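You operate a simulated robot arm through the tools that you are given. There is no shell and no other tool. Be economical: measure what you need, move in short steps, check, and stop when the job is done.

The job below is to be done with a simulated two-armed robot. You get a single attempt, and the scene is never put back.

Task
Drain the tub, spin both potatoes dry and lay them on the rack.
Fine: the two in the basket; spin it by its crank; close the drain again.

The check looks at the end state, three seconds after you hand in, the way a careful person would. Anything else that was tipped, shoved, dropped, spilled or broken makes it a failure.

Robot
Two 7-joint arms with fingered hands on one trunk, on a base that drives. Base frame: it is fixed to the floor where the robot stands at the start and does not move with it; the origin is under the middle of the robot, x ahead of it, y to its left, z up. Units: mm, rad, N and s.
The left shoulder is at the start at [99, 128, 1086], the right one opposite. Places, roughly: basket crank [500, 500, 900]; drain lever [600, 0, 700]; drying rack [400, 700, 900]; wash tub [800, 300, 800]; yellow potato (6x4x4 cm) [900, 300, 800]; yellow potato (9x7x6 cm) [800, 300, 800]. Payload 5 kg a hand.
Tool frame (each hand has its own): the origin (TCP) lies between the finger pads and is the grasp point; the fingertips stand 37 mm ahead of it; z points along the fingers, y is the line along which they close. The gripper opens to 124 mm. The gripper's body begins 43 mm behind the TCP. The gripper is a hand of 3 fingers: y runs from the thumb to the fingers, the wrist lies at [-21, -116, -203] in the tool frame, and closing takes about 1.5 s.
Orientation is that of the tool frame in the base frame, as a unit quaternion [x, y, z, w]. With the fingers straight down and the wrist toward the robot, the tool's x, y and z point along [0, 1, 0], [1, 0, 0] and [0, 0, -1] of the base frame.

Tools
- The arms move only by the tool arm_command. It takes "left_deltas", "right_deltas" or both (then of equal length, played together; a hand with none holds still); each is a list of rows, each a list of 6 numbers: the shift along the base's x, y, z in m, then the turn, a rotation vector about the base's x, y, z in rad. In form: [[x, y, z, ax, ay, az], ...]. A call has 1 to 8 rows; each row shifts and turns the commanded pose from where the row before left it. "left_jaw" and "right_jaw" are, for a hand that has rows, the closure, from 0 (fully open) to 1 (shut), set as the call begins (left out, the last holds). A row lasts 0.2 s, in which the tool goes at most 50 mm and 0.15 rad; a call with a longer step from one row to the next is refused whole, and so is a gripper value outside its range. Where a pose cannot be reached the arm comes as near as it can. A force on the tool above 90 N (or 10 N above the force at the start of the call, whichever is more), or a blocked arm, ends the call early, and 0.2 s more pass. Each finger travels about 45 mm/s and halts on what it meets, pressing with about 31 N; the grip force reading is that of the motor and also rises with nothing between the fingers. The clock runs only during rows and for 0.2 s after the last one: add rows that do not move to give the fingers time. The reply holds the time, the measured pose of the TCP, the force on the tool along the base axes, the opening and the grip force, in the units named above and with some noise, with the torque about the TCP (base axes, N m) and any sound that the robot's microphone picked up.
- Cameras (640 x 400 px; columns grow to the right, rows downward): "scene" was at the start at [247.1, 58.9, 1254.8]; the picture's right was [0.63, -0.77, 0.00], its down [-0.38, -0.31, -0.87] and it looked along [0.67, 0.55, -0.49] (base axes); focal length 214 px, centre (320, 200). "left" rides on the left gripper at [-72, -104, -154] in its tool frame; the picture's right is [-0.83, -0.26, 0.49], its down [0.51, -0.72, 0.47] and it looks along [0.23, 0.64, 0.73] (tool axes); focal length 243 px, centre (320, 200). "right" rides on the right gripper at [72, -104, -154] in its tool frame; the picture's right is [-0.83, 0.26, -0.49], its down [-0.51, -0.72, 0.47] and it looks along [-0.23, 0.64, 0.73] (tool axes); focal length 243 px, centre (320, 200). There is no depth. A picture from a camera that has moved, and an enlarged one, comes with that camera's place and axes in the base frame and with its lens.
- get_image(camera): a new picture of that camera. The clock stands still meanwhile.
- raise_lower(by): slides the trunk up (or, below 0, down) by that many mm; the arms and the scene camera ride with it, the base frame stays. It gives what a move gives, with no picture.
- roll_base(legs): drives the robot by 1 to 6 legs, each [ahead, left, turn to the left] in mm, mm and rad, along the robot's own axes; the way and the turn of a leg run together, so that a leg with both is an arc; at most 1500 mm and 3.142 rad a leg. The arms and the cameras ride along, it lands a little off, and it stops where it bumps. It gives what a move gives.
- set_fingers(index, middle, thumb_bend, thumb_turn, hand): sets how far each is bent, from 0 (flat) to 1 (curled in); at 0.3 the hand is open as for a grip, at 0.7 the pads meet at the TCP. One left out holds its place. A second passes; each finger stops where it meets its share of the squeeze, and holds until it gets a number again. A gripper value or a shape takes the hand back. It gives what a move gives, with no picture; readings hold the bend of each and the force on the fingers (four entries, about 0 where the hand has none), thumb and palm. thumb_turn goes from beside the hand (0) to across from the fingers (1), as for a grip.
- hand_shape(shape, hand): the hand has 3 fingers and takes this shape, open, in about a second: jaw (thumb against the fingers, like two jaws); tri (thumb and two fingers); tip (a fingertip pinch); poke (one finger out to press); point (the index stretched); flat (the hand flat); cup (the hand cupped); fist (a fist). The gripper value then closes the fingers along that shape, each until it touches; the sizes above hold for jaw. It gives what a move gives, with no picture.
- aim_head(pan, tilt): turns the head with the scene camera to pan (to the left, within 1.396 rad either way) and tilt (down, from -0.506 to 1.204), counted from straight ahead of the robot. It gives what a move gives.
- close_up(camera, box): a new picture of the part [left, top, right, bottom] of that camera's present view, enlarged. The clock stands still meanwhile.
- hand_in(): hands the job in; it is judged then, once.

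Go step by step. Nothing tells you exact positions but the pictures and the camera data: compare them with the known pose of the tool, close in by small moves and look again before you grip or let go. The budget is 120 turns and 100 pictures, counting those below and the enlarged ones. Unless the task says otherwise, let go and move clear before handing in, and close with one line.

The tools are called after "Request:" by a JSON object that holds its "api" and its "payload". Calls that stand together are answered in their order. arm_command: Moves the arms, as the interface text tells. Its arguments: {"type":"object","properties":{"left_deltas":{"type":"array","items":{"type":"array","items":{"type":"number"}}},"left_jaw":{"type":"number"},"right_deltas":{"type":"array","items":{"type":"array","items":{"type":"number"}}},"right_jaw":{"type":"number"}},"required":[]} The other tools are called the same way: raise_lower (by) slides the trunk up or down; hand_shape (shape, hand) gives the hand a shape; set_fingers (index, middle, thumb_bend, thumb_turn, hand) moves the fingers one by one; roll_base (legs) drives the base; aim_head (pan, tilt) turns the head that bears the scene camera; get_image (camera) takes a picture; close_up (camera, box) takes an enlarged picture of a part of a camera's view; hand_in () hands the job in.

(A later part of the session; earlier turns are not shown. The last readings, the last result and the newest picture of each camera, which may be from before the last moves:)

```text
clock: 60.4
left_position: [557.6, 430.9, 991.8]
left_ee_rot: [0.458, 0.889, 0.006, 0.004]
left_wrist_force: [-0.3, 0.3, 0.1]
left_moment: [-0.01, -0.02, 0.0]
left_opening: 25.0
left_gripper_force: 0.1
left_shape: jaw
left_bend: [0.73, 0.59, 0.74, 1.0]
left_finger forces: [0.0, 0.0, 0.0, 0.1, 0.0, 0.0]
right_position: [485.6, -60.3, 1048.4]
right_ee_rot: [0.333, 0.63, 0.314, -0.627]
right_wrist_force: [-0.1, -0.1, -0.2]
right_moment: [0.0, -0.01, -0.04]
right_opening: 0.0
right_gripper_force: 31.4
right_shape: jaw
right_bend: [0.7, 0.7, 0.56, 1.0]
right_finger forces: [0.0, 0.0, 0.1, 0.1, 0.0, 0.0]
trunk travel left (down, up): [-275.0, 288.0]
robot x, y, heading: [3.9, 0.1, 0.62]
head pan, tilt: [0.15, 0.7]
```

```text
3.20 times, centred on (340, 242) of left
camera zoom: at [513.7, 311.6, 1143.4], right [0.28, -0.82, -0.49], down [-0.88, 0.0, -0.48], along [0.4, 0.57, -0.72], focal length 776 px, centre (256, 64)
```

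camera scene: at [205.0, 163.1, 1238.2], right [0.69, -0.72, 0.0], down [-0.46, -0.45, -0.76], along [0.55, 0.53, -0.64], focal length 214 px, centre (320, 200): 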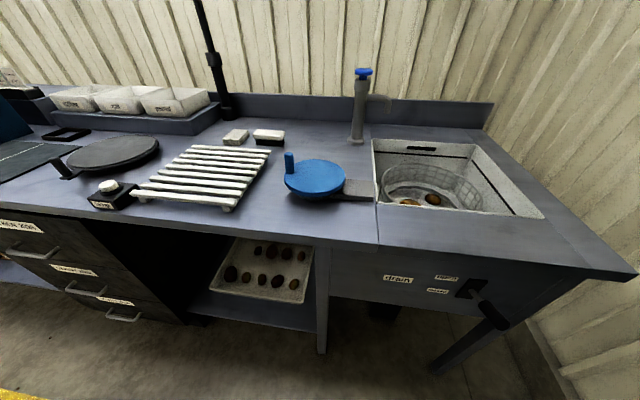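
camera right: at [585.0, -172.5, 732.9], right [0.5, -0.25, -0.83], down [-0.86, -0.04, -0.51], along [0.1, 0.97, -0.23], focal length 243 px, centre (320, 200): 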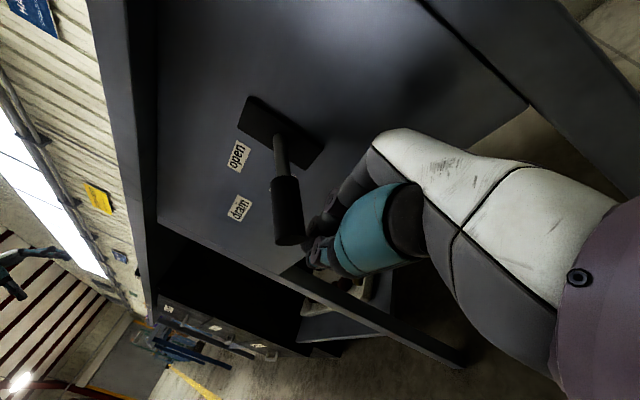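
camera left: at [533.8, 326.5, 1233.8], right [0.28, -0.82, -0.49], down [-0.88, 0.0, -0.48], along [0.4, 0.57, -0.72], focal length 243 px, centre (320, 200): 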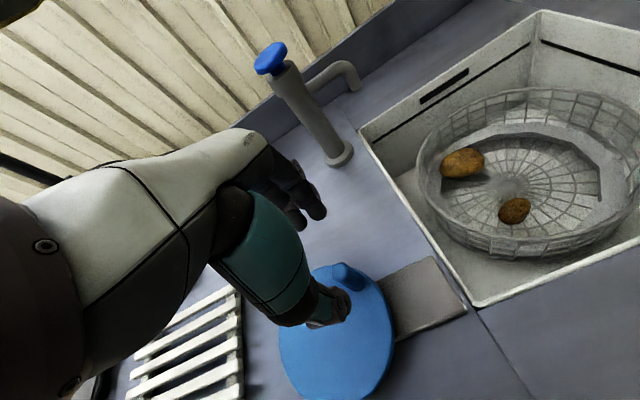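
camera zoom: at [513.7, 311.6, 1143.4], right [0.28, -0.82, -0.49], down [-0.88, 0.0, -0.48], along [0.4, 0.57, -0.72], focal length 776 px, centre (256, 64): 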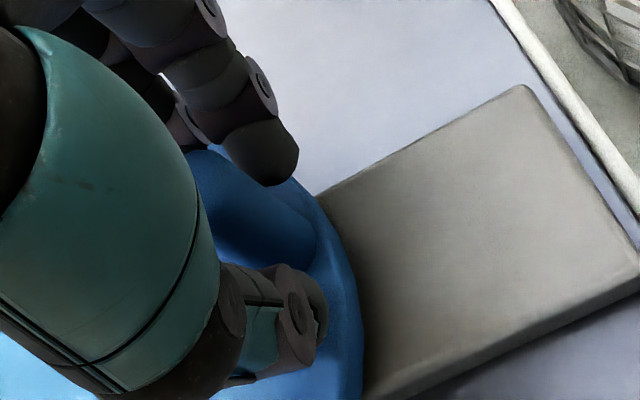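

The knob is nicely caged between fingers and thumb. Now the fast turn.

Request:
{"api": "arm_command", "payload": {"left_deltas": [[0.0224, 0.0246, 0, 0, 0, 0], [0.0017, 0.0486, 0, 0, 0, 0], [-0.0326, 0.0362, 0, 0, 0, 0], [-0.0486, 0.0034, 0, 0, 0, 0], [-0.0373, -0.0313, 0, 0, 0, 0], [-0.0051, -0.0484, 0, 0, 0, 0], [0.03, -0.0384, 0, 0, 0, 0], [0.0482, -0.0068, 0, 0, 0, 0]]}}

Request:
{"api": "close_up", "payload": {"camera": "scene", "box": [240, 100, 480, 250]}}

Request:
{"api": "close_up", "payload": {"camera": "left", "box": [240, 180, 440, 305]}}

```text
clock: 62.2
left_position: [538.2, 424.6, 987.9]
left_ee_rot: [0.457, 0.889, 0.004, 0.004]
left_wrist_force: [0.5, 0.6, -0.6]
left_moment: [-0.04, 0.07, -0.01]
left_opening: 24.7
left_gripper_force: 0.1
left_shape: jaw
left_bend: [0.73, 0.59, 0.74, 1.0]
left_finger forces: [0.0, 0.0, 0.0, 0.0, 0.0, 0.1]
right_position: [486.8, -56.7, 1046.7]
right_ee_rot: [0.334, 0.63, 0.314, -0.627]
right_wrist_force: [0.7, 0.5, -0.5]
right_moment: [-0.01, 0.02, 0.07]
right_opening: 0.0
right_gripper_force: 31.4
right_shape: jaw
right_bend: [0.7, 0.7, 0.56, 1.0]
right_finger forces: [0.1, 0.0, 0.0, 0.1, 0.0, 0.0]
trunk travel left (down, up): [-275.0, 288.0]
robot x, y, heading: [1.2, -0.2, 0.615]
head pan, tilt: [0.15, 0.7]
```

```text
2.67 times, centred on (360, 175) of scene
camera zoom: at [208.9, 166.6, 1237.2], right [0.69, -0.72, 0.0], down [-0.47, -0.45, -0.76], along [0.55, 0.53, -0.65], focal length 572 px, centre (213, 267)
```

zoom: 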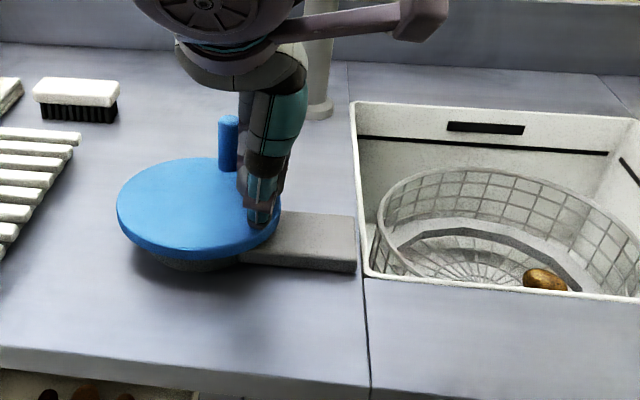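

```text
3.20 times, centred on (340, 242) of left
camera zoom: at [495.1, 304.8, 1140.2], right [0.28, -0.83, -0.49], down [-0.88, -0.01, -0.48], along [0.39, 0.56, -0.73], focal length 776 px, centre (256, 64)
```

zoom: 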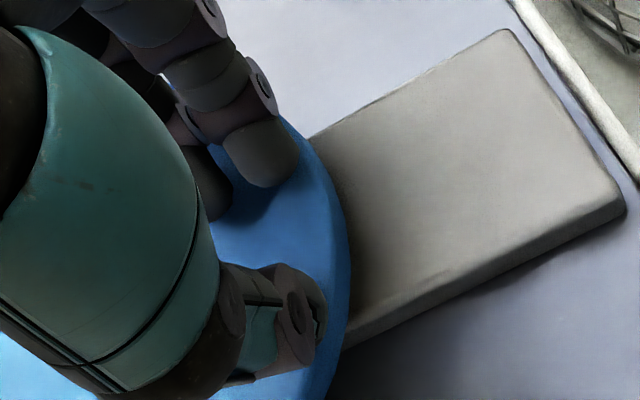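

The knob left the cage in the sideways arc and is now near 18°. I'll raise, close the hand and see where it rests, then use short flicks set up with the correct finger offset.

Request:
{"api": "arm_command", "payload": {"left_deltas": [[0, 0, 0.04, 0, 0, 0], [0, 0, 0.04, 0, 0, 0], [0, 0, 0.01, 0, 0, 0], [0, 0, 0, 0, 0, 0], [0, 0, 0, 0, 0, 0], [0, 0, 0, 0, 0, 0]], "left_jaw": 1}}

Request:
{"api": "close_up", "payload": {"camera": "scene", "box": [240, 100, 480, 250]}}

Request:
{"api": "get_image", "payload": {"camera": "left"}}

```text
clock: 63.6
left_position: [537.2, 418.3, 1081.3]
left_ee_rot: [0.457, 0.889, 0.005, 0.004]
left_wrist_force: [0.1, 0.4, 0.0]
left_moment: [-0.02, 0.01, 0.0]
left_opening: 0.1
left_gripper_force: 31.1
left_shape: jaw
left_bend: [0.7, 0.7, 0.56, 1.0]
left_finger forces: [0.1, 0.1, 0.0, 0.0, 0.0, 0.0]
right_position: [483.9, -59.0, 1047.9]
right_ee_rot: [0.332, 0.63, 0.315, -0.627]
right_wrist_force: [0.2, -0.9, 1.0]
right_moment: [0.04, -0.01, 0.02]
right_opening: 0.0
right_gripper_force: 31.3
right_shape: jaw
right_bend: [0.7, 0.7, 0.56, 1.0]
right_finger forces: [0.0, 0.0, 0.0, 0.0, 0.0, 0.0]
trunk travel left (down, up): [-275.0, 288.0]
robot x, y, heading: [3.9, -0.9, 0.62]
head pan, tilt: [0.15, 0.7]
```

```text
2.67 times, centred on (360, 175) of scene
camera zoom: at [206.4, 163.2, 1238.2], right [0.69, -0.72, 0.0], down [-0.46, -0.45, -0.76], along [0.55, 0.53, -0.64], focal length 572 px, centre (213, 267)
```

zoom: 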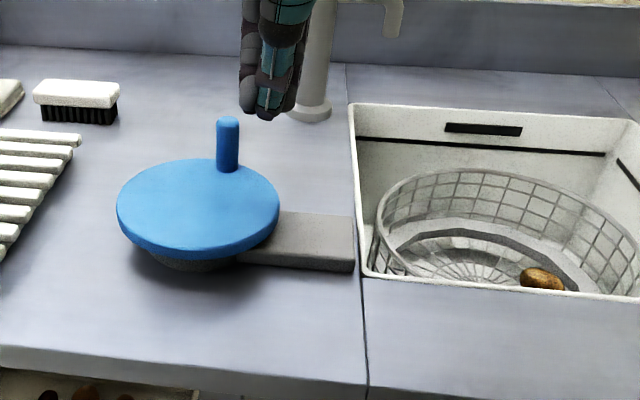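

```text
46 pictures are left
camera left: at [493.5, 299.0, 1232.7], right [0.28, -0.82, -0.49], down [-0.88, 0.0, -0.48], along [0.4, 0.57, -0.72], focal length 243 px, centre (320, 200)
```

left: 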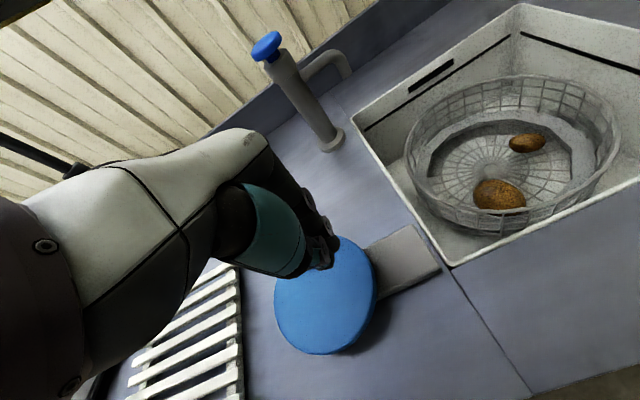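

The knob rests at about 20°. I'll set the closed fingers on its trailing side and flick toward the left, then lift clear at once.

Request:
{"api": "arm_command", "payload": {"left_deltas": [[0.0338, 0.0238, 0, 0, 0, 0], [0.0338, 0.0238, 0, 0, 0, 0], [0, 0, -0.045, 0, 0, 0], [0, 0, -0.046, 0, 0, 0], [0, 0, 0, 0, 0, 0]]}}

Request:
{"api": "arm_command", "payload": {"left_deltas": [[-0.0127, 0.0212, 0, 0, 0, 0], [-0.0307, 0.0267, 0, 0, 0, 0], [0, 0, 0.045, 0, 0, 0], [0, 0, 0.045, 0, 0, 0]]}}

Request:
{"api": "close_up", "payload": {"camera": "scene", "box": [240, 100, 480, 250]}}

```text
clock: 64.8
left_position: [604.8, 466.0, 987.4]
left_ee_rot: [0.457, 0.889, 0.007, 0.004]
left_wrist_force: [0.4, 1.2, 0.0]
left_moment: [0.01, 0.0, 0.01]
left_opening: 0.4
left_gripper_force: 31.1
left_shape: jaw
left_bend: [0.7, 0.7, 0.56, 1.0]
left_finger forces: [0.0, 0.0, 0.0, 0.0, 0.0, 0.0]
right_position: [484.7, -60.8, 1049.4]
right_ee_rot: [0.332, 0.631, 0.315, -0.626]
right_wrist_force: [-0.8, -0.3, 0.7]
right_moment: [-0.04, -0.01, 0.02]
right_opening: 0.0
right_gripper_force: 31.3
right_shape: jaw
right_bend: [0.7, 0.7, 0.56, 1.0]
right_finger forces: [0.1, 0.0, 0.0, 0.0, 0.0, 0.0]
trunk travel left (down, up): [-275.0, 288.0]
robot x, y, heading: [2.0, -0.5, 0.618]
head pan, tilt: [0.15, 0.7]
```

```text
clock: 65.8
left_position: [562.8, 512.1, 1078.7]
left_ee_rot: [0.456, 0.89, 0.006, 0.002]
left_wrist_force: [0.1, 1.0, 0.6]
left_moment: [0.06, 0.03, 0.02]
left_opening: 0.1
left_gripper_force: 31.1
left_shape: jaw
left_bend: [0.7, 0.7, 0.58, 1.0]
left_finger forces: [0.0, 0.0, 0.0, 0.0, 0.0, 0.0]
right_position: [484.6, -60.6, 1047.3]
right_ee_rot: [0.331, 0.63, 0.316, -0.628]
right_wrist_force: [-0.4, 0.8, 0.0]
right_moment: [-0.02, 0.0, 0.01]
right_opening: 0.0
right_gripper_force: 31.7
right_shape: jaw
right_bend: [0.7, 0.7, 0.56, 1.0]
right_finger forces: [0.0, 0.0, 0.1, 0.0, 0.1, 0.1]
trunk travel left (down, up): [-275.0, 288.0]
robot x, y, heading: [-0.6, 1.3, 0.619]
head pan, tilt: [0.15, 0.7]
```

```text
2.67 times, centred on (360, 175) of scene
camera zoom: at [206.5, 161.0, 1238.5], right [0.69, -0.72, 0.0], down [-0.46, -0.45, -0.77], along [0.55, 0.53, -0.64], focal length 572 px, centre (213, 267)
```

zoom: 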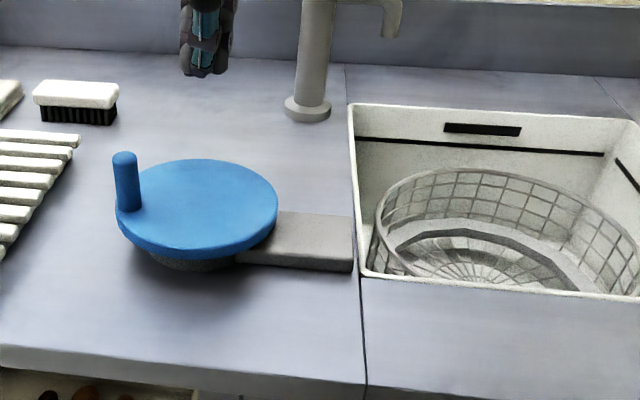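

The flick worked: the knob has passed 143° and may still be coasting. I'll wait for it to settle.

Request:
{"api": "arm_command", "payload": {"left_deltas": [[0, 0, 0, 0, 0, 0], [0, 0, 0, 0, 0, 0], [0, 0, 0, 0, 0, 0], [0, 0, 0, 0, 0, 0], [0, 0, 0, 0, 0, 0], [0, 0, 0, 0, 0, 0], [0, 0, 0, 0, 0, 0]]}}

Request:
{"api": "close_up", "payload": {"camera": "scene", "box": [240, 100, 480, 250]}}

```text
clock: 67.4
left_position: [563.1, 512.9, 1077.8]
left_ee_rot: [0.457, 0.89, 0.006, 0.005]
left_wrist_force: [-0.1, 0.5, 0.0]
left_moment: [-0.03, -0.01, 0.01]
left_opening: 0.0
left_gripper_force: 31.0
left_shape: jaw
left_bend: [0.7, 0.7, 0.58, 1.0]
left_finger forces: [0.0, 0.0, 0.1, 0.1, 0.0, 0.1]
right_position: [485.7, -60.9, 1048.1]
right_ee_rot: [0.332, 0.63, 0.315, -0.627]
right_wrist_force: [-0.4, 0.6, 0.3]
right_moment: [0.0, 0.02, 0.0]
right_opening: 0.2
right_gripper_force: 31.1
right_shape: jaw
right_bend: [0.7, 0.7, 0.56, 1.0]
right_finger forces: [0.0, 0.0, 0.1, 0.0, 0.0, 0.0]
trunk travel left (down, up): [-275.0, 288.0]
robot x, y, heading: [0.2, 2.5, 0.619]
head pan, tilt: [0.15, 0.7]
```

```text
2.67 times, centred on (360, 175) of scene
camera zoom: at [206.4, 163.1, 1238.2], right [0.69, -0.72, 0.0], down [-0.46, -0.45, -0.76], along [0.55, 0.53, -0.64], focal length 572 px, centre (213, 267)
```

zoom: 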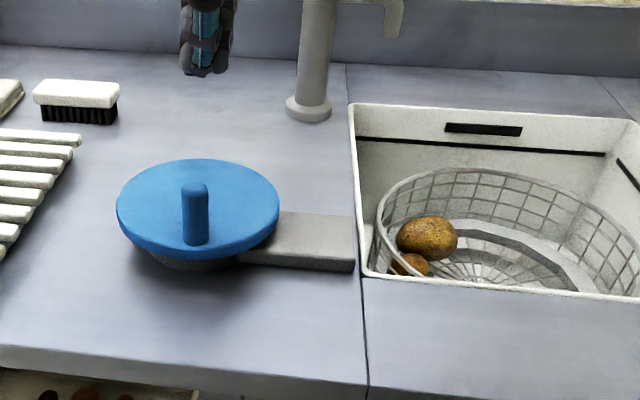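

The flick gave about 200° in all. The earlier rod push failed because the fingers must travel on a larger circle (R≈72) to stay behind the knob, so I'll try a continuous push on that circle.

Request:
{"api": "arm_command", "payload": {"left_deltas": [[-0.0383, -0.0115, 0, 0, 0, 0], [-0.0383, -0.0115, 0, 0, 0, 0], [-0.0384, -0.0114, 0, 0, 0, 0], [0, 0, -0.045, 0, 0, 0], [0, 0, -0.043, 0, 0, 0], [0, 0, 0, 0, 0, 0]]}}

Request:
{"api": "arm_command", "payload": {"left_deltas": [[0.0078, -0.0302, 0, 0, 0, 0], [0.0361, -0.0336, 0, 0, 0, 0], [0.0492, -0.0026, 0, 0, 0, 0], [0.0393, 0.0297, 0, 0, 0, 0], [0.0111, 0.048, 0, 0, 0, 0], [-0.0224, 0.0439, 0, 0, 0, 0], [-0.0453, 0.0192, 0, 0, 0, 0], [-0.0471, -0.0144, 0, 0, 0, 0]]}}

Request:
{"api": "close_up", "payload": {"camera": "scene", "box": [240, 100, 480, 250]}}

```text
clock: 68.8
left_position: [444.3, 477.9, 994.4]
left_ee_rot: [0.458, 0.889, 0.007, 0.005]
left_wrist_force: [-0.7, 0.4, 0.6]
left_moment: [0.0, 0.01, 0.01]
left_opening: 0.1
left_gripper_force: 30.9
left_shape: jaw
left_bend: [0.7, 0.7, 0.58, 1.0]
left_finger forces: [0.1, 0.0, 0.1, 0.0, 0.0, 0.0]
right_position: [483.9, -60.3, 1048.3]
right_ee_rot: [0.332, 0.63, 0.316, -0.627]
right_wrist_force: [-0.8, -0.3, 0.7]
right_moment: [-0.04, -0.01, 0.02]
right_opening: 0.1
right_gripper_force: 31.1
right_shape: jaw
right_bend: [0.7, 0.7, 0.56, 1.0]
right_finger forces: [0.0, 0.1, 0.0, 0.0, 0.1, 0.1]
trunk travel left (down, up): [-275.0, 288.0]
robot x, y, heading: [2.3, -2.4, 0.617]
head pan, tilt: [0.15, 0.7]
```

```text
clock: 69.7
left_position: [544.3, 435.3, 988.5]
left_ee_rot: [0.451, 0.893, 0.005, 0.0]
left_wrist_force: [0.1, 0.6, -0.7]
left_moment: [-0.06, -0.05, -0.02]
left_opening: 0.1
left_gripper_force: 30.9
left_shape: jaw
left_bend: [0.7, 0.7, 0.58, 1.0]
left_finger forces: [0.1, 0.1, 0.1, 0.1, 0.0, 0.1]
right_position: [483.4, -55.4, 1049.1]
right_ee_rot: [0.332, 0.632, 0.314, -0.626]
right_wrist_force: [-1.0, 0.4, -0.6]
right_moment: [0.0, -0.02, -0.04]
right_opening: 0.0
right_gripper_force: 31.3
right_shape: jaw
right_bend: [0.7, 0.7, 0.56, 1.0]
right_finger forces: [0.0, 0.0, 0.0, 0.1, 0.1, 0.0]
trunk travel left (down, up): [-275.0, 288.0]
robot x, y, heading: [2.4, 1.3, 0.617]
head pan, tilt: [0.15, 0.7]
stopped in row 4 (left hand): the force on the tool passed its limit at 95 N (the readings are from after the stop); the commanded pose is now the measured one
```

```text
2.67 times, centred on (360, 175) of scene
camera zoom: at [202.6, 167.0, 1238.3], right [0.7, -0.72, 0.0], down [-0.46, -0.45, -0.77], along [0.55, 0.53, -0.64], focal length 572 px, centre (213, 267)
```

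zoom: 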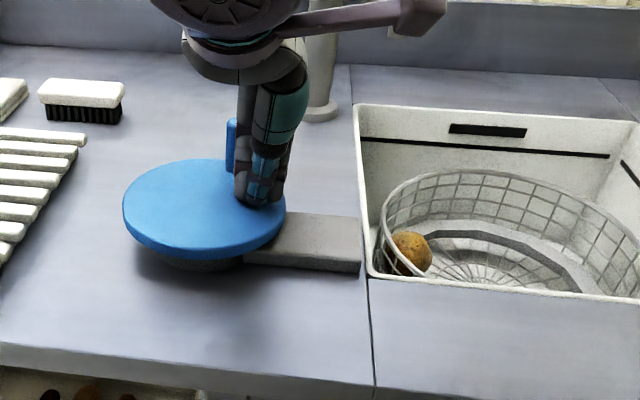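

The fast push hit the force limit and cut inside the circle, since the arm rounds corners at speed. I'll push more slowly on the same circle, chasing the coasting knob, and check.

Request:
{"api": "arm_command", "payload": {"left_deltas": [[0.0181, -0.0149, 0, 0, 0, 0], [0.018, 0.0214, 0, 0, 0, 0], [0.0103, 0.0255, 0, 0, 0, 0], [0, 0.0274, 0, 0, 0, 0], [-0.0103, 0.0255, 0, 0, 0, 0], [-0.0191, 0.0198, 0, 0, 0, 0], [-0.0251, 0.0112, 0, 0, 0, 0], [-0.0275, 0.0009, 0, 0, 0, 0]]}}

Request:
{"api": "arm_command", "payload": {"left_deltas": [[-0.0258, -0.0094, 0, 0, 0, 0], [-0.0204, -0.0184, 0, 0, 0, 0], [-0.012, -0.0247, 0, 0, 0, 0], [-0.002, -0.0274, 0, 0, 0, 0], [0.0085, -0.0261, 0, 0, 0, 0], [0.0177, -0.0211, 0, 0, 0, 0], [0.0242, -0.0129, 0, 0, 0, 0], [0.0274, -0.0028, 0, 0, 0, 0]]}}

Request:
{"api": "close_up", "payload": {"camera": "scene", "box": [240, 100, 480, 250]}}

```text
clock: 71.5
left_position: [510.6, 549.1, 988.7]
left_ee_rot: [0.45, 0.893, 0.005, -0.002]
left_wrist_force: [0.5, 0.0, -0.4]
left_moment: [0.0, 0.01, -0.01]
left_opening: 0.0
left_gripper_force: 30.8
left_shape: jaw
left_bend: [0.7, 0.7, 0.58, 1.0]
left_finger forces: [0.0, 0.0, 0.0, 0.0, 0.1, 0.0]
right_position: [486.4, -59.8, 1048.6]
right_ee_rot: [0.332, 0.631, 0.314, -0.628]
right_wrist_force: [-0.1, -0.5, -0.3]
right_moment: [0.01, -0.01, -0.01]
right_opening: 0.0
right_gripper_force: 31.3
right_shape: jaw
right_bend: [0.7, 0.7, 0.56, 1.0]
right_finger forces: [0.1, 0.0, 0.0, 0.0, 0.0, 0.0]
trunk travel left (down, up): [-275.0, 288.0]
robot x, y, heading: [2.9, -0.5, 0.616]
head pan, tilt: [0.15, 0.7]
```

```text
clock: 73.3
left_position: [529.3, 410.8, 987.8]
left_ee_rot: [0.451, 0.893, 0.003, 0.0]
left_wrist_force: [-0.7, 0.7, 0.6]
left_moment: [-0.06, -0.02, -0.02]
left_opening: 0.0
left_gripper_force: 30.7
left_shape: jaw
left_bend: [0.7, 0.7, 0.58, 1.0]
left_finger forces: [0.0, 0.0, 0.0, 0.0, 0.0, 0.0]
right_position: [484.1, -54.9, 1048.7]
right_ee_rot: [0.332, 0.632, 0.314, -0.626]
right_wrist_force: [0.6, 1.0, -1.1]
right_moment: [-0.02, -0.05, 0.02]
right_opening: 0.0
right_gripper_force: 31.3
right_shape: jaw
right_bend: [0.7, 0.7, 0.56, 1.0]
right_finger forces: [0.1, 0.0, 0.0, 0.0, 0.1, 0.1]
trunk travel left (down, up): [-275.0, 288.0]
robot x, y, heading: [4.2, -1.1, 0.621]
head pan, tilt: [0.15, 0.7]
```

```text
2.67 times, centred on (360, 175) of scene
camera zoom: at [204.9, 167.5, 1237.8], right [0.7, -0.72, 0.0], down [-0.46, -0.45, -0.76], along [0.55, 0.53, -0.65], focal length 572 px, centre (213, 267)
```

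zoom: 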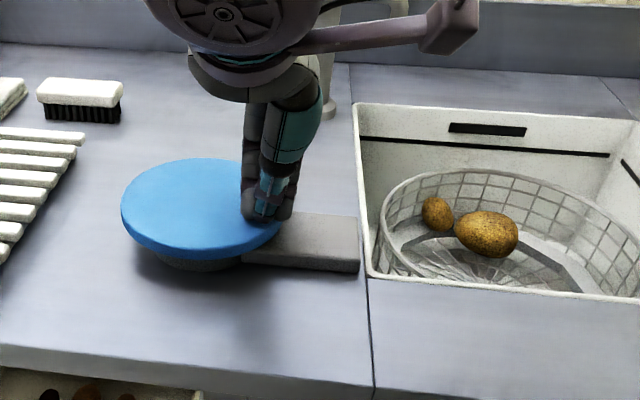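

The slower push works: the knob stayed ahead of the fingers and the potatoes moved round with the basket. I'll keep going for more turns.

Request:
{"api": "arm_command", "payload": {"left_deltas": [[0.0264, 0.0075, 0, 0, 0, 0], [0.0216, 0.017, 0, 0, 0, 0], [0.0138, 0.0238, 0, 0, 0, 0], [0.0038, 0.0272, 0, 0, 0, 0], [-0.0066, 0.0266, 0, 0, 0, 0], [-0.0162, 0.0223, 0, 0, 0, 0], [-0.0233, 0.0145, 0, 0, 0, 0], [-0.0271, 0.0048, 0, 0, 0, 0]]}}

Request:
{"api": "arm_command", "payload": {"left_deltas": [[-0.0268, -0.0057, 0, 0, 0, 0], [-0.0228, -0.0154, 0, 0, 0, 0], [-0.0154, -0.0228, 0, 0, 0, 0], [-0.0057, -0.0268, 0, 0, 0, 0], [0.0048, -0.0271, 0, 0, 0, 0], [0.0145, -0.0233, 0, 0, 0, 0], [0.0223, -0.0162, 0, 0, 0, 0], [0.0266, -0.0066, 0, 0, 0, 0]]}}

Request:
{"api": "close_up", "payload": {"camera": "scene", "box": [240, 100, 480, 250]}}

```text
clock: 75.1
left_position: [517.4, 552.5, 987.9]
left_ee_rot: [0.448, 0.894, 0.006, -0.002]
left_wrist_force: [-0.4, 0.1, 0.2]
left_moment: [-0.02, -0.03, -0.02]
left_opening: 0.0
left_gripper_force: 31.3
left_shape: jaw
left_bend: [0.7, 0.7, 0.59, 1.0]
left_finger forces: [0.1, 0.0, 0.0, 0.1, 0.0, 0.0]
right_position: [484.6, -57.3, 1047.6]
right_ee_rot: [0.331, 0.632, 0.315, -0.627]
right_wrist_force: [-0.6, 1.3, -0.2]
right_moment: [-0.02, -0.03, -0.03]
right_opening: 0.2
right_gripper_force: 31.1
right_shape: jaw
right_bend: [0.7, 0.7, 0.56, 1.0]
right_finger forces: [0.2, 0.0, 0.0, 0.0, 0.1, 0.1]
trunk travel left (down, up): [-275.0, 288.0]
robot x, y, heading: [2.3, -0.8, 0.617]
head pan, tilt: [0.15, 0.7]
```

```text
clock: 76.9
left_position: [519.3, 405.9, 985.9]
left_ee_rot: [0.451, 0.893, 0.004, -0.001]
left_wrist_force: [1.5, 0.5, 5.8]
left_moment: [0.02, 0.0, -0.04]
left_opening: 0.1
left_gripper_force: 31.0
left_shape: jaw
left_bend: [0.7, 0.7, 0.59, 1.0]
left_finger forces: [0.1, 0.1, 0.0, 0.0, 0.0, 0.0]
right_position: [486.1, -58.1, 1047.6]
right_ee_rot: [0.332, 0.63, 0.314, -0.627]
right_wrist_force: [0.4, 0.7, -0.7]
right_moment: [-0.01, 0.06, 0.0]
right_opening: 0.0
right_gripper_force: 30.8
right_shape: jaw
right_bend: [0.7, 0.7, 0.56, 1.0]
right_finger forces: [0.1, 0.0, 0.0, 0.0, 0.0, 0.1]
trunk travel left (down, up): [-275.0, 288.0]
robot x, y, heading: [3.1, -2.1, 0.618]
head pan, tilt: [0.15, 0.7]
```

```text
2.67 times, centred on (360, 175) of scene
camera zoom: at [206.9, 164.9, 1237.8], right [0.7, -0.72, 0.0], down [-0.46, -0.45, -0.76], along [0.55, 0.53, -0.65], focal length 572 px, centre (213, 267)
```

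zoom: 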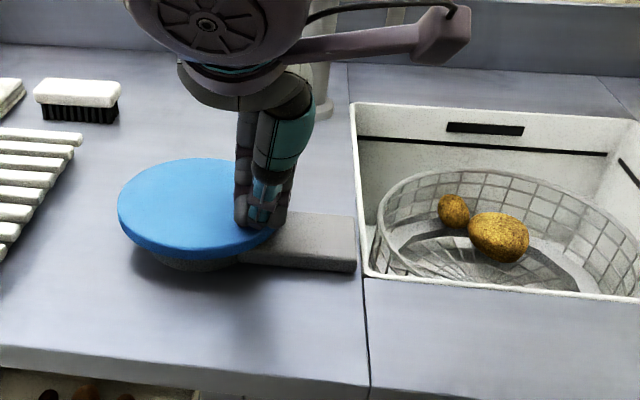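

A full turn takes two calls and the potatoes look lighter and drier. I'll do three more turns, slightly higher above the disc.

Request:
{"api": "arm_command", "payload": {"left_deltas": [[0.0272, 0.0038, 0.004, 0, 0, 0], [0.0238, 0.0138, 0, 0, 0, 0], [0.017, 0.0216, 0, 0, 0, 0], [0.0075, 0.0264, 0, 0, 0, 0], [-0.0028, 0.0274, 0, 0, 0, 0], [-0.0129, 0.0242, 0, 0, 0, 0], [-0.0211, 0.0177, 0, 0, 0, 0], [-0.0261, 0.0085, 0, 0, 0, 0]]}}

Request:
{"api": "arm_command", "payload": {"left_deltas": [[-0.0282, -0.0038, 0, 0, 0, 0], [-0.0246, -0.0138, 0, 0, 0, 0], [-0.0178, -0.0216, 0, 0, 0, 0], [-0.0075, -0.0264, 0, 0, 0, 0], [0.0028, -0.0274, 0, 0, 0, 0], [0.0134, -0.0242, 0, 0, 0, 0], [0.0221, -0.0177, 0, 0, 0, 0], [0.0272, -0.0085, 0, 0, 0, 0]]}}

Request:
{"api": "arm_command", "payload": {"left_deltas": [[0.0272, 0.0038, 0, 0, 0, 0], [0.0238, 0.0138, 0, 0, 0, 0], [0.017, 0.0216, 0, 0, 0, 0], [0.0075, 0.0264, 0, 0, 0, 0], [-0.0028, 0.0274, 0, 0, 0, 0], [-0.0129, 0.0242, 0, 0, 0, 0], [-0.0211, 0.0177, 0, 0, 0, 0], [-0.0261, 0.0085, 0, 0, 0, 0]]}}

Request:
{"api": "arm_command", "payload": {"left_deltas": [[-0.0282, -0.0038, 0, 0, 0, 0], [-0.0246, -0.0138, 0, 0, 0, 0], [-0.0178, -0.0216, 0, 0, 0, 0], [-0.0075, -0.0264, 0, 0, 0, 0], [0.0028, -0.0274, 0, 0, 0, 0], [0.0134, -0.0242, 0, 0, 0, 0], [0.0221, -0.0177, 0, 0, 0, 0], [0.0272, -0.0085, 0, 0, 0, 0]]}}

Request:
{"api": "close_up", "payload": {"camera": "scene", "box": [240, 100, 480, 250]}}

```text
clock: 78.7
left_position: [527.0, 553.0, 993.2]
left_ee_rot: [0.449, 0.894, 0.004, 0.0]
left_wrist_force: [0.0, 0.2, 0.0]
left_moment: [0.0, 0.0, 0.0]
left_opening: 0.0
left_gripper_force: 31.2
left_shape: jaw
left_bend: [0.7, 0.7, 0.59, 1.0]
left_finger forces: [0.0, 0.0, 0.0, 0.0, 0.0, 0.1]
right_position: [483.3, -57.5, 1048.7]
right_ee_rot: [0.332, 0.631, 0.315, -0.627]
right_wrist_force: [-0.6, 0.5, 0.7]
right_moment: [-0.01, 0.02, -0.01]
right_opening: 0.1
right_gripper_force: 30.5
right_shape: jaw
right_bend: [0.7, 0.7, 0.56, 1.0]
right_finger forces: [0.1, 0.1, 0.1, 0.0, 0.1, 0.1]
trunk travel left (down, up): [-275.0, 288.0]
robot x, y, heading: [-0.6, 0.7, 0.622]
head pan, tilt: [0.15, 0.7]
```

```text
clock: 80.5
left_position: [520.0, 406.6, 992.6]
left_ee_rot: [0.45, 0.893, 0.004, -0.001]
left_wrist_force: [0.4, -0.2, -0.1]
left_moment: [-0.03, 0.04, 0.04]
left_opening: 0.0
left_gripper_force: 31.2
left_shape: jaw
left_bend: [0.7, 0.7, 0.59, 1.0]
left_finger forces: [0.2, 0.1, 0.0, 0.0, 0.0, 0.0]
right_position: [486.9, -57.0, 1047.6]
right_ee_rot: [0.332, 0.63, 0.314, -0.628]
right_wrist_force: [0.4, 0.8, 0.3]
right_moment: [-0.03, -0.01, 0.02]
right_opening: 0.4
right_gripper_force: 31.0
right_shape: jaw
right_bend: [0.7, 0.7, 0.56, 1.0]
right_finger forces: [0.0, 0.0, 0.0, 0.1, 0.0, 0.0]
trunk travel left (down, up): [-275.0, 288.0]
robot x, y, heading: [-0.3, -1.4, 0.622]
head pan, tilt: [0.15, 0.7]
```

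```text
clock: 82.3
left_position: [526.1, 552.0, 991.6]
left_ee_rot: [0.448, 0.894, 0.005, -0.001]
left_wrist_force: [-0.8, -0.1, -0.2]
left_moment: [-0.02, -0.05, -0.02]
left_opening: 0.1
left_gripper_force: 31.0
left_shape: jaw
left_bend: [0.7, 0.7, 0.59, 1.0]
left_finger forces: [0.0, 0.0, 0.0, 0.0, 0.0, 0.1]
right_position: [483.5, -57.9, 1049.0]
right_ee_rot: [0.33, 0.632, 0.315, -0.627]
right_wrist_force: [-0.9, 1.0, 0.1]
right_moment: [-0.02, -0.01, -0.06]
right_opening: 0.0
right_gripper_force: 31.1
right_shape: jaw
right_bend: [0.7, 0.7, 0.56, 1.0]
right_finger forces: [0.1, 0.0, 0.0, 0.0, 0.1, 0.1]
trunk travel left (down, up): [-275.0, 288.0]
robot x, y, heading: [0.3, 0.5, 0.622]
head pan, tilt: [0.15, 0.7]
```

```text
clock: 84.1
left_position: [521.8, 405.9, 992.0]
left_ee_rot: [0.45, 0.893, 0.003, -0.003]
left_wrist_force: [0.0, 0.3, 0.5]
left_moment: [-0.07, 0.01, 0.01]
left_opening: 0.0
left_gripper_force: 30.9
left_shape: jaw
left_bend: [0.7, 0.7, 0.6, 1.0]
left_finger forces: [0.0, 0.0, 0.1, 0.0, 0.0, 0.1]
right_position: [487.0, -56.7, 1047.7]
right_ee_rot: [0.332, 0.63, 0.314, -0.628]
right_wrist_force: [-0.6, 1.8, -0.3]
right_moment: [0.0, 0.03, 0.05]
right_opening: 0.0
right_gripper_force: 30.9
right_shape: jaw
right_bend: [0.7, 0.7, 0.56, 1.0]
right_finger forces: [0.0, 0.0, 0.0, 0.0, 0.1, 0.0]
trunk travel left (down, up): [-275.0, 288.0]
robot x, y, heading: [1.7, -3.4, 0.624]
head pan, tilt: [0.15, 0.7]
```

```text
2.67 times, centred on (360, 175) of scene
camera zoom: at [208.3, 165.0, 1237.5], right [0.7, -0.72, 0.0], down [-0.46, -0.45, -0.76], along [0.55, 0.53, -0.65], focal length 572 px, centre (213, 267)
```

zoom: 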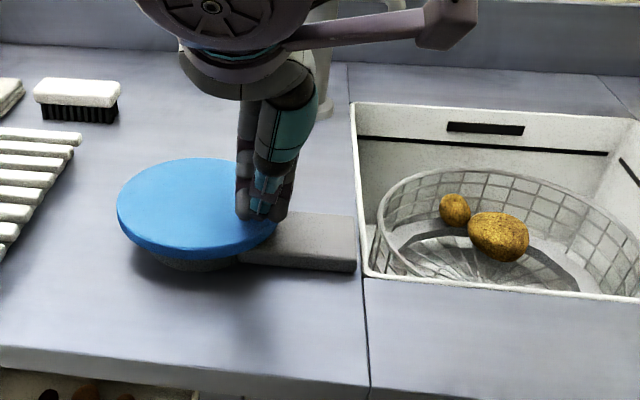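

The crank is turning reliably, a whole turn per pair of calls. I'll add three more turns and then compare the potatoes' look.

Request:
{"api": "arm_command", "payload": {"left_deltas": [[0.0272, 0.0038, 0, 0, 0, 0], [0.0238, 0.0138, 0, 0, 0, 0], [0.017, 0.0216, 0, 0, 0, 0], [0.0075, 0.0264, 0, 0, 0, 0], [-0.0028, 0.0274, 0, 0, 0, 0], [-0.0129, 0.0242, 0, 0, 0, 0], [-0.0211, 0.0177, 0, 0, 0, 0], [-0.0261, 0.0085, 0, 0, 0, 0]]}}

Request:
{"api": "arm_command", "payload": {"left_deltas": [[-0.0282, -0.0038, 0, 0, 0, 0], [-0.0246, -0.0138, 0, 0, 0, 0], [-0.0178, -0.0216, 0, 0, 0, 0], [-0.0075, -0.0264, 0, 0, 0, 0], [0.0028, -0.0274, 0, 0, 0, 0], [0.0134, -0.0242, 0, 0, 0, 0], [0.0221, -0.0177, 0, 0, 0, 0], [0.0272, -0.0085, 0, 0, 0, 0]]}}

Request:
{"api": "arm_command", "payload": {"left_deltas": [[0.0272, 0.0038, 0, 0, 0, 0], [0.0238, 0.0138, 0, 0, 0, 0], [0.017, 0.0216, 0, 0, 0, 0], [0.0075, 0.0264, 0, 0, 0, 0], [-0.0028, 0.0274, 0, 0, 0, 0], [-0.0129, 0.0242, 0, 0, 0, 0], [-0.0211, 0.0177, 0, 0, 0, 0], [-0.0261, 0.0085, 0, 0, 0, 0]]}}

Request:
{"api": "arm_command", "payload": {"left_deltas": [[-0.0282, -0.0038, 0, 0, 0, 0], [-0.0246, -0.0138, 0, 0, 0, 0], [-0.0178, -0.0216, 0, 0, 0, 0], [-0.0075, -0.0264, 0, 0, 0, 0], [0.0028, -0.0274, 0, 0, 0, 0], [0.0134, -0.0242, 0, 0, 0, 0], [0.0221, -0.0177, 0, 0, 0, 0], [0.0272, -0.0085, 0, 0, 0, 0]]}}

Request:
{"api": "arm_command", "payload": {"left_deltas": [[0.0272, 0.0038, 0, 0, 0, 0], [0.0238, 0.0138, 0, 0, 0, 0], [0.017, 0.0216, 0, 0, 0, 0], [0.0075, 0.0264, 0, 0, 0, 0], [-0.0028, 0.0274, 0, 0, 0, 0], [-0.0129, 0.0242, 0, 0, 0, 0], [-0.0211, 0.0177, 0, 0, 0, 0], [-0.0261, 0.0085, 0, 0, 0, 0]]}}

Request:
{"api": "arm_command", "payload": {"left_deltas": [[-0.0282, -0.0038, 0, 0, 0, 0], [-0.0246, -0.0138, 0, 0, 0, 0], [-0.0178, -0.0216, 0, 0, 0, 0], [-0.0075, -0.0264, 0, 0, 0, 0], [0.0028, -0.0274, 0, 0, 0, 0], [0.0134, -0.0242, 0, 0, 0, 0], [0.0221, -0.0177, 0, 0, 0, 0], [0.0272, -0.0085, 0, 0, 0, 0]]}}

Request:
{"api": "arm_command", "payload": {"left_deltas": [[0, 0, 0.045, 0, 0, 0], [0, 0, 0.045, 0, 0, 0], [-0.03, 0.01, 0.03, 0, 0, 0], [-0.045, 0.02, 0, 0, 0, 0], [-0.045, 0.02, 0, 0, 0, 0], [-0.045, 0.02, 0, 0, 0, 0], [-0.045, 0.02, 0, 0, 0, 0], [0, 0, 0, 0, 0, 0]]}}

Request:
{"api": "close_up", "payload": {"camera": "scene", "box": [240, 100, 480, 250]}}

```text
clock: 85.9
left_position: [528.0, 549.1, 991.4]
left_ee_rot: [0.449, 0.893, 0.006, -0.002]
left_wrist_force: [0.2, 0.3, 0.3]
left_moment: [0.02, -0.01, -0.01]
left_opening: 0.0
left_gripper_force: 30.9
left_shape: jaw
left_bend: [0.7, 0.7, 0.6, 1.0]
left_finger forces: [0.0, 0.0, 0.1, 0.0, 0.0, 0.0]
right_position: [484.3, -58.4, 1049.2]
right_ee_rot: [0.331, 0.631, 0.315, -0.626]
right_wrist_force: [0.7, 0.6, -0.2]
right_moment: [-0.01, -0.03, -0.06]
right_opening: 0.0
right_gripper_force: 31.4
right_shape: jaw
right_bend: [0.7, 0.7, 0.56, 1.0]
right_finger forces: [0.0, 0.1, 0.1, 0.1, 0.0, 0.1]
trunk travel left (down, up): [-275.0, 288.0]
robot x, y, heading: [-0.8, -1.5, 0.619]
head pan, tilt: [0.15, 0.7]
```

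```text
clock: 87.7
left_position: [519.1, 408.2, 988.8]
left_ee_rot: [0.449, 0.893, 0.004, -0.003]
left_wrist_force: [-0.2, -0.3, -0.3]
left_moment: [-0.02, 0.01, -0.02]
left_opening: 0.1
left_gripper_force: 31.2
left_shape: jaw
left_bend: [0.7, 0.7, 0.6, 1.0]
left_finger forces: [0.0, 0.0, 0.0, 0.0, 0.0, 0.0]
right_position: [485.4, -58.7, 1047.5]
right_ee_rot: [0.332, 0.63, 0.314, -0.628]
right_wrist_force: [0.7, -0.1, 0.6]
right_moment: [0.03, -0.03, -0.02]
right_opening: 0.2
right_gripper_force: 31.2
right_shape: jaw
right_bend: [0.7, 0.7, 0.56, 1.0]
right_finger forces: [0.1, 0.0, 0.0, 0.0, 0.1, 0.0]
trunk travel left (down, up): [-275.0, 288.0]
robot x, y, heading: [-0.3, 2.7, 0.626]
head pan, tilt: [0.15, 0.7]
```

```text
clock: 89.5
left_position: [529.9, 552.1, 991.5]
left_ee_rot: [0.448, 0.894, 0.005, -0.001]
left_wrist_force: [-2.0, 0.1, -0.6]
left_moment: [-0.03, -0.05, 0.02]
left_opening: 0.3
left_gripper_force: 30.8
left_shape: jaw
left_bend: [0.7, 0.7, 0.6, 1.0]
left_finger forces: [0.1, 0.1, 0.0, 0.0, 0.0, 0.2]
right_position: [483.7, -58.0, 1050.0]
right_ee_rot: [0.331, 0.631, 0.315, -0.627]
right_wrist_force: [-1.4, 0.0, 0.1]
right_moment: [-0.02, 0.0, -0.03]
right_opening: 0.0
right_gripper_force: 30.9
right_shape: jaw
right_bend: [0.7, 0.7, 0.56, 1.0]
right_finger forces: [0.0, 0.0, 0.0, 0.1, 0.0, 0.0]
trunk travel left (down, up): [-275.0, 288.0]
robot x, y, heading: [2.9, -0.1, 0.613]
head pan, tilt: [0.15, 0.7]
```

```text
clock: 91.3
left_position: [523.3, 408.7, 988.6]
left_ee_rot: [0.45, 0.893, 0.004, -0.002]
left_wrist_force: [0.6, 0.9, -0.2]
left_moment: [-0.05, 0.03, -0.01]
left_opening: 0.0
left_gripper_force: 30.7
left_shape: jaw
left_bend: [0.7, 0.7, 0.6, 1.0]
left_finger forces: [0.0, 0.0, 0.1, 0.0, 0.0, 0.0]
right_position: [488.1, -57.0, 1046.2]
right_ee_rot: [0.332, 0.629, 0.315, -0.628]
right_wrist_force: [1.3, 0.6, -0.6]
right_moment: [0.0, -0.02, 0.02]
right_opening: 0.0
right_gripper_force: 31.1
right_shape: jaw
right_bend: [0.7, 0.7, 0.56, 1.0]
right_finger forces: [0.0, 0.0, 0.0, 0.0, 0.0, 0.0]
trunk travel left (down, up): [-275.0, 288.0]
robot x, y, heading: [2.1, -3.0, 0.623]
head pan, tilt: [0.15, 0.7]
```

```text
clock: 93.1
left_position: [529.0, 549.1, 990.7]
left_ee_rot: [0.45, 0.893, 0.005, 0.0]
left_wrist_force: [0.5, -0.3, -0.4]
left_moment: [0.04, -0.01, 0.02]
left_opening: 0.1
left_gripper_force: 30.6
left_shape: jaw
left_bend: [0.7, 0.7, 0.6, 1.0]
left_finger forces: [0.0, 0.0, 0.0, 0.0, 0.0, 0.0]
right_position: [484.2, -59.2, 1048.7]
right_ee_rot: [0.331, 0.631, 0.316, -0.627]
right_wrist_force: [0.3, -0.5, -0.4]
right_moment: [-0.04, 0.02, -0.05]
right_opening: 0.0
right_gripper_force: 31.5
right_shape: jaw
right_bend: [0.7, 0.7, 0.56, 1.0]
right_finger forces: [0.1, 0.1, 0.0, 0.1, 0.0, 0.0]
trunk travel left (down, up): [-275.0, 288.0]
robot x, y, heading: [1.4, -2.5, 0.62]
head pan, tilt: [0.15, 0.7]
```

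```text
clock: 94.9
left_position: [522.3, 408.9, 989.1]
left_ee_rot: [0.45, 0.893, 0.004, -0.002]
left_wrist_force: [-0.5, 0.0, -0.2]
left_moment: [-0.02, 0.03, 0.03]
left_opening: 0.0
left_gripper_force: 31.1
left_shape: jaw
left_bend: [0.7, 0.7, 0.6, 1.0]
left_finger forces: [0.0, 0.0, 0.1, 0.0, 0.1, 0.0]
right_position: [486.9, -57.7, 1046.8]
right_ee_rot: [0.332, 0.63, 0.314, -0.628]
right_wrist_force: [-0.4, 0.4, -0.2]
right_moment: [0.01, 0.01, 0.0]
right_opening: 0.0
right_gripper_force: 30.7
right_shape: jaw
right_bend: [0.7, 0.7, 0.56, 1.0]
right_finger forces: [0.0, 0.0, 0.0, 0.0, 0.0, 0.0]
trunk travel left (down, up): [-275.0, 288.0]
robot x, y, heading: [0.4, 1.1, 0.617]
head pan, tilt: [0.15, 0.7]
```

```text
clock: 96.7
left_position: [310.8, 492.9, 1113.5]
left_ee_rot: [0.45, 0.893, 0.006, -0.003]
left_wrist_force: [0.4, -0.7, 0.6]
left_moment: [-0.03, 0.03, -0.02]
left_opening: 0.0
left_gripper_force: 31.1
left_shape: jaw
left_bend: [0.7, 0.7, 0.6, 1.0]
left_finger forces: [0.0, 0.0, 0.0, 0.1, 0.1, 0.1]
right_position: [487.7, -60.0, 1045.9]
right_ee_rot: [0.331, 0.629, 0.315, -0.628]
right_wrist_force: [0.5, -0.2, -0.1]
right_moment: [0.01, 0.02, 0.0]
right_opening: 0.3
right_gripper_force: 30.8
right_shape: jaw
right_bend: [0.7, 0.7, 0.56, 1.0]
right_finger forces: [0.1, 0.0, 0.1, 0.0, 0.0, 0.1]
trunk travel left (down, up): [-275.0, 288.0]
robot x, y, heading: [0.2, 1.0, 0.623]
head pan, tilt: [0.15, 0.7]
```

```text
2.67 times, centred on (360, 175) of scene
camera zoom: at [208.3, 162.5, 1238.0], right [0.7, -0.72, 0.0], down [-0.46, -0.45, -0.76], along [0.55, 0.53, -0.64], focal length 572 px, centre (213, 267)
```

zoom: 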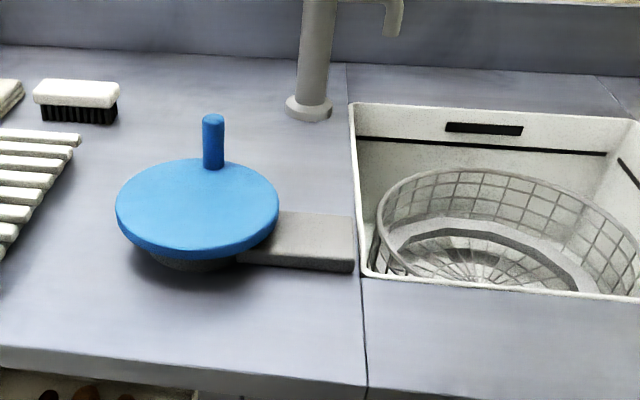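

About eight continuous turns are done and the left hand is clear. Now I'll bring the right hand over the tub with its fingers turned down to view the potatoes.

Request:
{"api": "arm_command", "payload": {"right_deltas": [[0.0, 0.0, 0.04, -0.116, -0.083, 0], [0.0, 0.0, 0.04, -0.116, -0.083, 0], [0.025, 0.029, 0.005, -0.116, -0.083, 0], [0.025, 0.029, 0.005, -0.116, -0.083, 0], [0.025, 0.029, 0.005, -0.116, -0.083, 0], [0.025, 0.029, 0.005, -0.116, -0.083, 0], [0.025, 0.029, 0, -0.116, -0.083, 0], [0.025, 0.029, 0, -0.116, -0.083, 0]], "right_jaw": 0}}

Request:
{"api": "arm_command", "payload": {"right_deltas": [[0.025, 0.029, 0, -0.116, -0.083, 0], [0.025, 0.029, 0, -0.116, -0.083, 0], [0.025, 0.029, 0, -0.116, -0.083, 0], [0, 0, 0, 0, 0, 0], [0, 0, 0, 0, 0, 0]]}}

Request:
{"api": "get_image", "payload": {"camera": "right"}}

```text
clock: 98.5
left_position: [310.0, 493.5, 1114.2]
left_ee_rot: [0.449, 0.893, 0.005, -0.003]
left_wrist_force: [1.1, -0.7, -0.2]
left_moment: [0.09, 0.12, 0.05]
left_opening: 0.2
left_gripper_force: 30.6
left_shape: jaw
left_bend: [0.7, 0.7, 0.6, 1.0]
left_finger forces: [0.0, 0.0, 0.1, 0.0, 0.0, 0.1]
right_position: [640.6, 112.7, 1147.7]
right_ee_rot: [0.455, 0.865, 0.097, -0.191]
right_wrist_force: [-0.9, 0.5, 0.5]
right_moment: [-0.18, -0.03, -0.03]
right_opening: 124.1
right_gripper_force: 0.1
right_shape: jaw
right_bend: [0.3, 0.3, 0.3, 0.98]
right_finger forces: [0.0, 0.0, 0.1, 0.0, 0.0, 0.0]
trunk travel left (down, up): [-275.0, 288.0]
robot x, y, heading: [2.5, -2.1, 0.619]
head pan, tilt: [0.15, 0.7]
```

```text
clock: 99.7
left_position: [308.2, 494.6, 1113.7]
left_ee_rot: [0.45, 0.893, 0.006, -0.001]
left_wrist_force: [-1.1, 0.5, -0.1]
left_moment: [0.02, 0.02, 0.01]
left_opening: 0.1
left_gripper_force: 31.1
left_shape: jaw
left_bend: [0.7, 0.7, 0.6, 1.0]
left_finger forces: [0.1, 0.0, 0.0, 0.1, 0.0, 0.0]
right_position: [712.8, 204.7, 1147.6]
right_ee_rot: [0.466, 0.885, -0.003, 0.007]
right_wrist_force: [-0.1, 0.0, -0.7]
right_moment: [0.01, -0.03, -0.01]
right_opening: 124.0
right_gripper_force: 0.1
right_shape: jaw
right_bend: [0.3, 0.3, 0.3, 0.98]
right_finger forces: [0.1, 0.0, 0.0, 0.1, 0.0, 0.1]
trunk travel left (down, up): [-275.0, 288.0]
robot x, y, heading: [3.0, -2.1, 0.622]
head pan, tilt: [0.15, 0.7]
```

```text
38 pictures are left
camera right: at [585.3, 207.7, 1301.2], right [0.68, -0.53, 0.5], down [-0.3, -0.83, -0.46], along [0.67, 0.16, -0.73], focal length 243 px, centre (320, 200)
```

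right: 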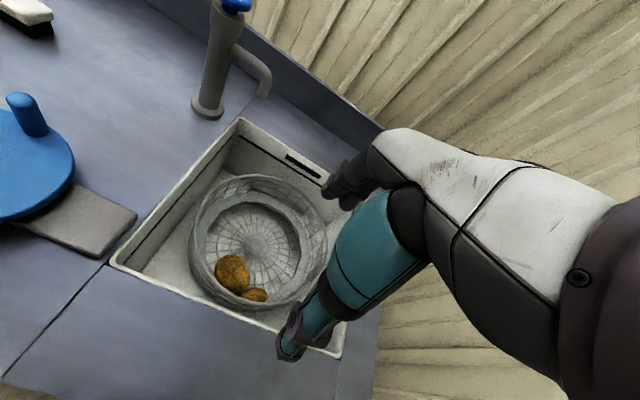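

The potatoes sit against the basket's front wall, where the tub rim would foul my wrist. The basket turns about twice per crank turn, so a slow 50° nudge of the crank should carry them to the right-hand side, which suits the right hand best.

Request:
{"api": "arm_command", "payload": {"left_deltas": [[0.0468, -0.003, 0, 0, 0, 0], [0.0468, -0.003, 0, 0, 0, 0], [0.0468, -0.003, 0, 0, 0, 0], [0.0468, -0.003, 0, 0, 0, 0], [0.0468, -0.003, 0, 0, 0, 0], [0.0468, -0.003, 0, 0, 0, 0], [0, 0, -0.045, 0, 0, 0], [0, 0, -0.045, 0, 0, 0]]}}

Request:
{"api": "arm_command", "payload": {"left_deltas": [[0, 0, -0.033, 0, 0, 0], [0, 0, 0, 0, 0, 0]]}}

Request:
{"api": "arm_command", "payload": {"left_deltas": [[0, 0.0098, 0, 0, 0, 0], [-0.0013, 0.0097, 0, 0, 0, 0], [-0.0023, 0.0082, 0, 0, 0, 0], [-0.0033, 0.0079, 0, 0, 0, 0], [-0.0035, 0.0064, 0, 0, 0, 0], [-0.0042, 0.006, 0, 0, 0, 0], [-0.0048, 0.0055, 0, 0, 0, 0], [-0.0054, 0.005, 0, 0, 0, 0]]}}

Request:
{"api": "arm_command", "payload": {"left_deltas": [[0, 0, 0, 0, 0, 0], [0, 0, 0, 0, 0, 0], [0, 0, 0.045, 0, 0, 0], [0, 0, 0.045, 0, 0, 0], [0, 0, 0.045, 0, 0, 0]]}}

Request:
{"api": "get_image", "payload": {"camera": "right"}}

Request:
{"api": "get_image", "payload": {"camera": "scene"}}

```text
clock: 101.5
left_position: [591.7, 480.0, 1024.2]
left_ee_rot: [0.45, 0.893, 0.005, -0.002]
left_wrist_force: [-0.4, 0.1, 0.4]
left_moment: [0.04, 0.01, 0.02]
left_opening: 0.0
left_gripper_force: 31.1
left_shape: jaw
left_bend: [0.7, 0.7, 0.6, 1.0]
left_finger forces: [0.0, 0.0, 0.0, 0.0, 0.0, 0.0]
right_position: [714.5, 204.4, 1148.1]
right_ee_rot: [0.466, 0.885, -0.004, 0.006]
right_wrist_force: [0.0, 0.5, 0.3]
right_moment: [-0.01, -0.01, 0.03]
right_opening: 124.0
right_gripper_force: 0.0
right_shape: jaw
right_bend: [0.3, 0.3, 0.3, 0.98]
right_finger forces: [0.0, 0.0, 0.0, 0.0, 0.1, 0.0]
trunk travel left (down, up): [-275.0, 288.0]
robot x, y, heading: [0.5, 2.6, 0.621]
head pan, tilt: [0.15, 0.7]
```

```text
clock: 102.1
left_position: [592.5, 479.1, 990.7]
left_ee_rot: [0.45, 0.893, 0.006, -0.001]
left_wrist_force: [-0.3, -0.2, -0.7]
left_moment: [0.01, 0.0, 0.01]
left_opening: 0.0
left_gripper_force: 31.0
left_shape: jaw
left_bend: [0.7, 0.7, 0.6, 1.0]
left_finger forces: [0.0, 0.0, 0.0, 0.0, 0.1, 0.1]
right_position: [713.9, 204.5, 1147.4]
right_ee_rot: [0.465, 0.885, -0.003, 0.006]
right_wrist_force: [0.0, -0.5, -0.3]
right_moment: [0.02, -0.02, 0.0]
right_opening: 123.6
right_gripper_force: 0.0
right_shape: jaw
right_bend: [0.3, 0.3, 0.3, 0.98]
right_finger forces: [0.0, 0.0, 0.0, 0.0, 0.0, 0.0]
trunk travel left (down, up): [-275.0, 288.0]
robot x, y, heading: [2.1, -3.9, 0.624]
head pan, tilt: [0.15, 0.7]
```

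```text
clock: 103.9
left_position: [565.5, 538.7, 989.3]
left_ee_rot: [0.449, 0.893, 0.006, -0.001]
left_wrist_force: [0.4, -0.9, -0.4]
left_moment: [-0.04, 0.0, 0.03]
left_opening: 0.0
left_gripper_force: 30.4
left_shape: jaw
left_bend: [0.7, 0.7, 0.6, 1.0]
left_finger forces: [0.0, 0.1, 0.0, 0.0, 0.1, 0.0]
right_position: [713.3, 205.5, 1148.4]
right_ee_rot: [0.466, 0.885, -0.004, 0.007]
right_wrist_force: [-0.1, -0.6, -0.1]
right_moment: [0.0, 0.01, -0.04]
right_opening: 124.0
right_gripper_force: 0.0
right_shape: jaw
right_bend: [0.3, 0.3, 0.3, 0.98]
right_finger forces: [0.1, 0.0, 0.0, 0.0, 0.0, 0.0]
trunk travel left (down, up): [-275.0, 288.0]
robot x, y, heading: [1.9, 2.7, 0.616]
head pan, tilt: [0.15, 0.7]
```

```text
clock: 105.1
left_position: [565.6, 535.9, 1126.1]
left_ee_rot: [0.45, 0.893, 0.005, -0.003]
left_wrist_force: [0.0, -0.8, -0.4]
left_moment: [-0.04, -0.01, 0.02]
left_opening: 0.1
left_gripper_force: 30.5
left_shape: jaw
left_bend: [0.7, 0.7, 0.6, 1.0]
left_finger forces: [0.0, 0.0, 0.0, 0.0, 0.0, 0.0]
right_position: [712.6, 203.9, 1148.6]
right_ee_rot: [0.466, 0.885, -0.002, 0.006]
right_wrist_force: [-0.2, -0.9, -0.1]
right_moment: [-0.02, -0.01, -0.02]
right_opening: 123.8
right_gripper_force: 0.0
right_shape: jaw
right_bend: [0.3, 0.3, 0.3, 0.98]
right_finger forces: [0.0, 0.0, 0.0, 0.0, 0.1, 0.0]
trunk travel left (down, up): [-275.0, 288.0]
robot x, y, heading: [3.3, 3.1, 0.62]
head pan, tilt: [0.15, 0.7]
```

```text
37 pictures are left
camera right: at [584.8, 206.9, 1301.6], right [0.68, -0.53, 0.5], down [-0.3, -0.83, -0.47], along [0.67, 0.16, -0.73], focal length 243 px, centre (320, 200)
```

right: 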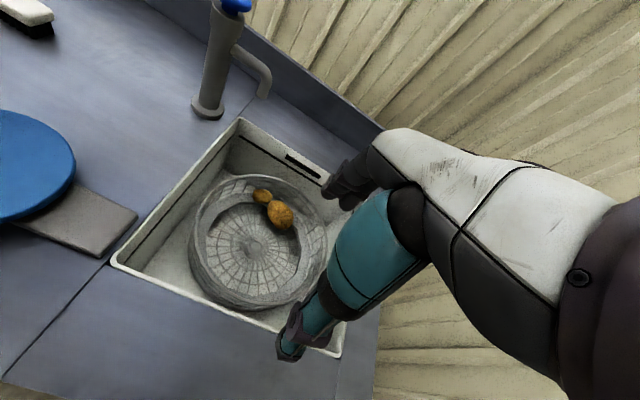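

```text
36 pictures are left
camera scene: at [205.5, 163.0, 1238.4], right [0.7, -0.72, 0.0], down [-0.46, -0.45, -0.77], along [0.55, 0.53, -0.64], focal length 214 px, centre (320, 200)
```

scene: 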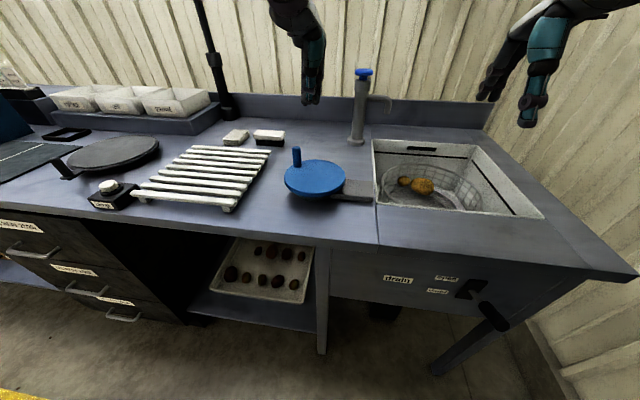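

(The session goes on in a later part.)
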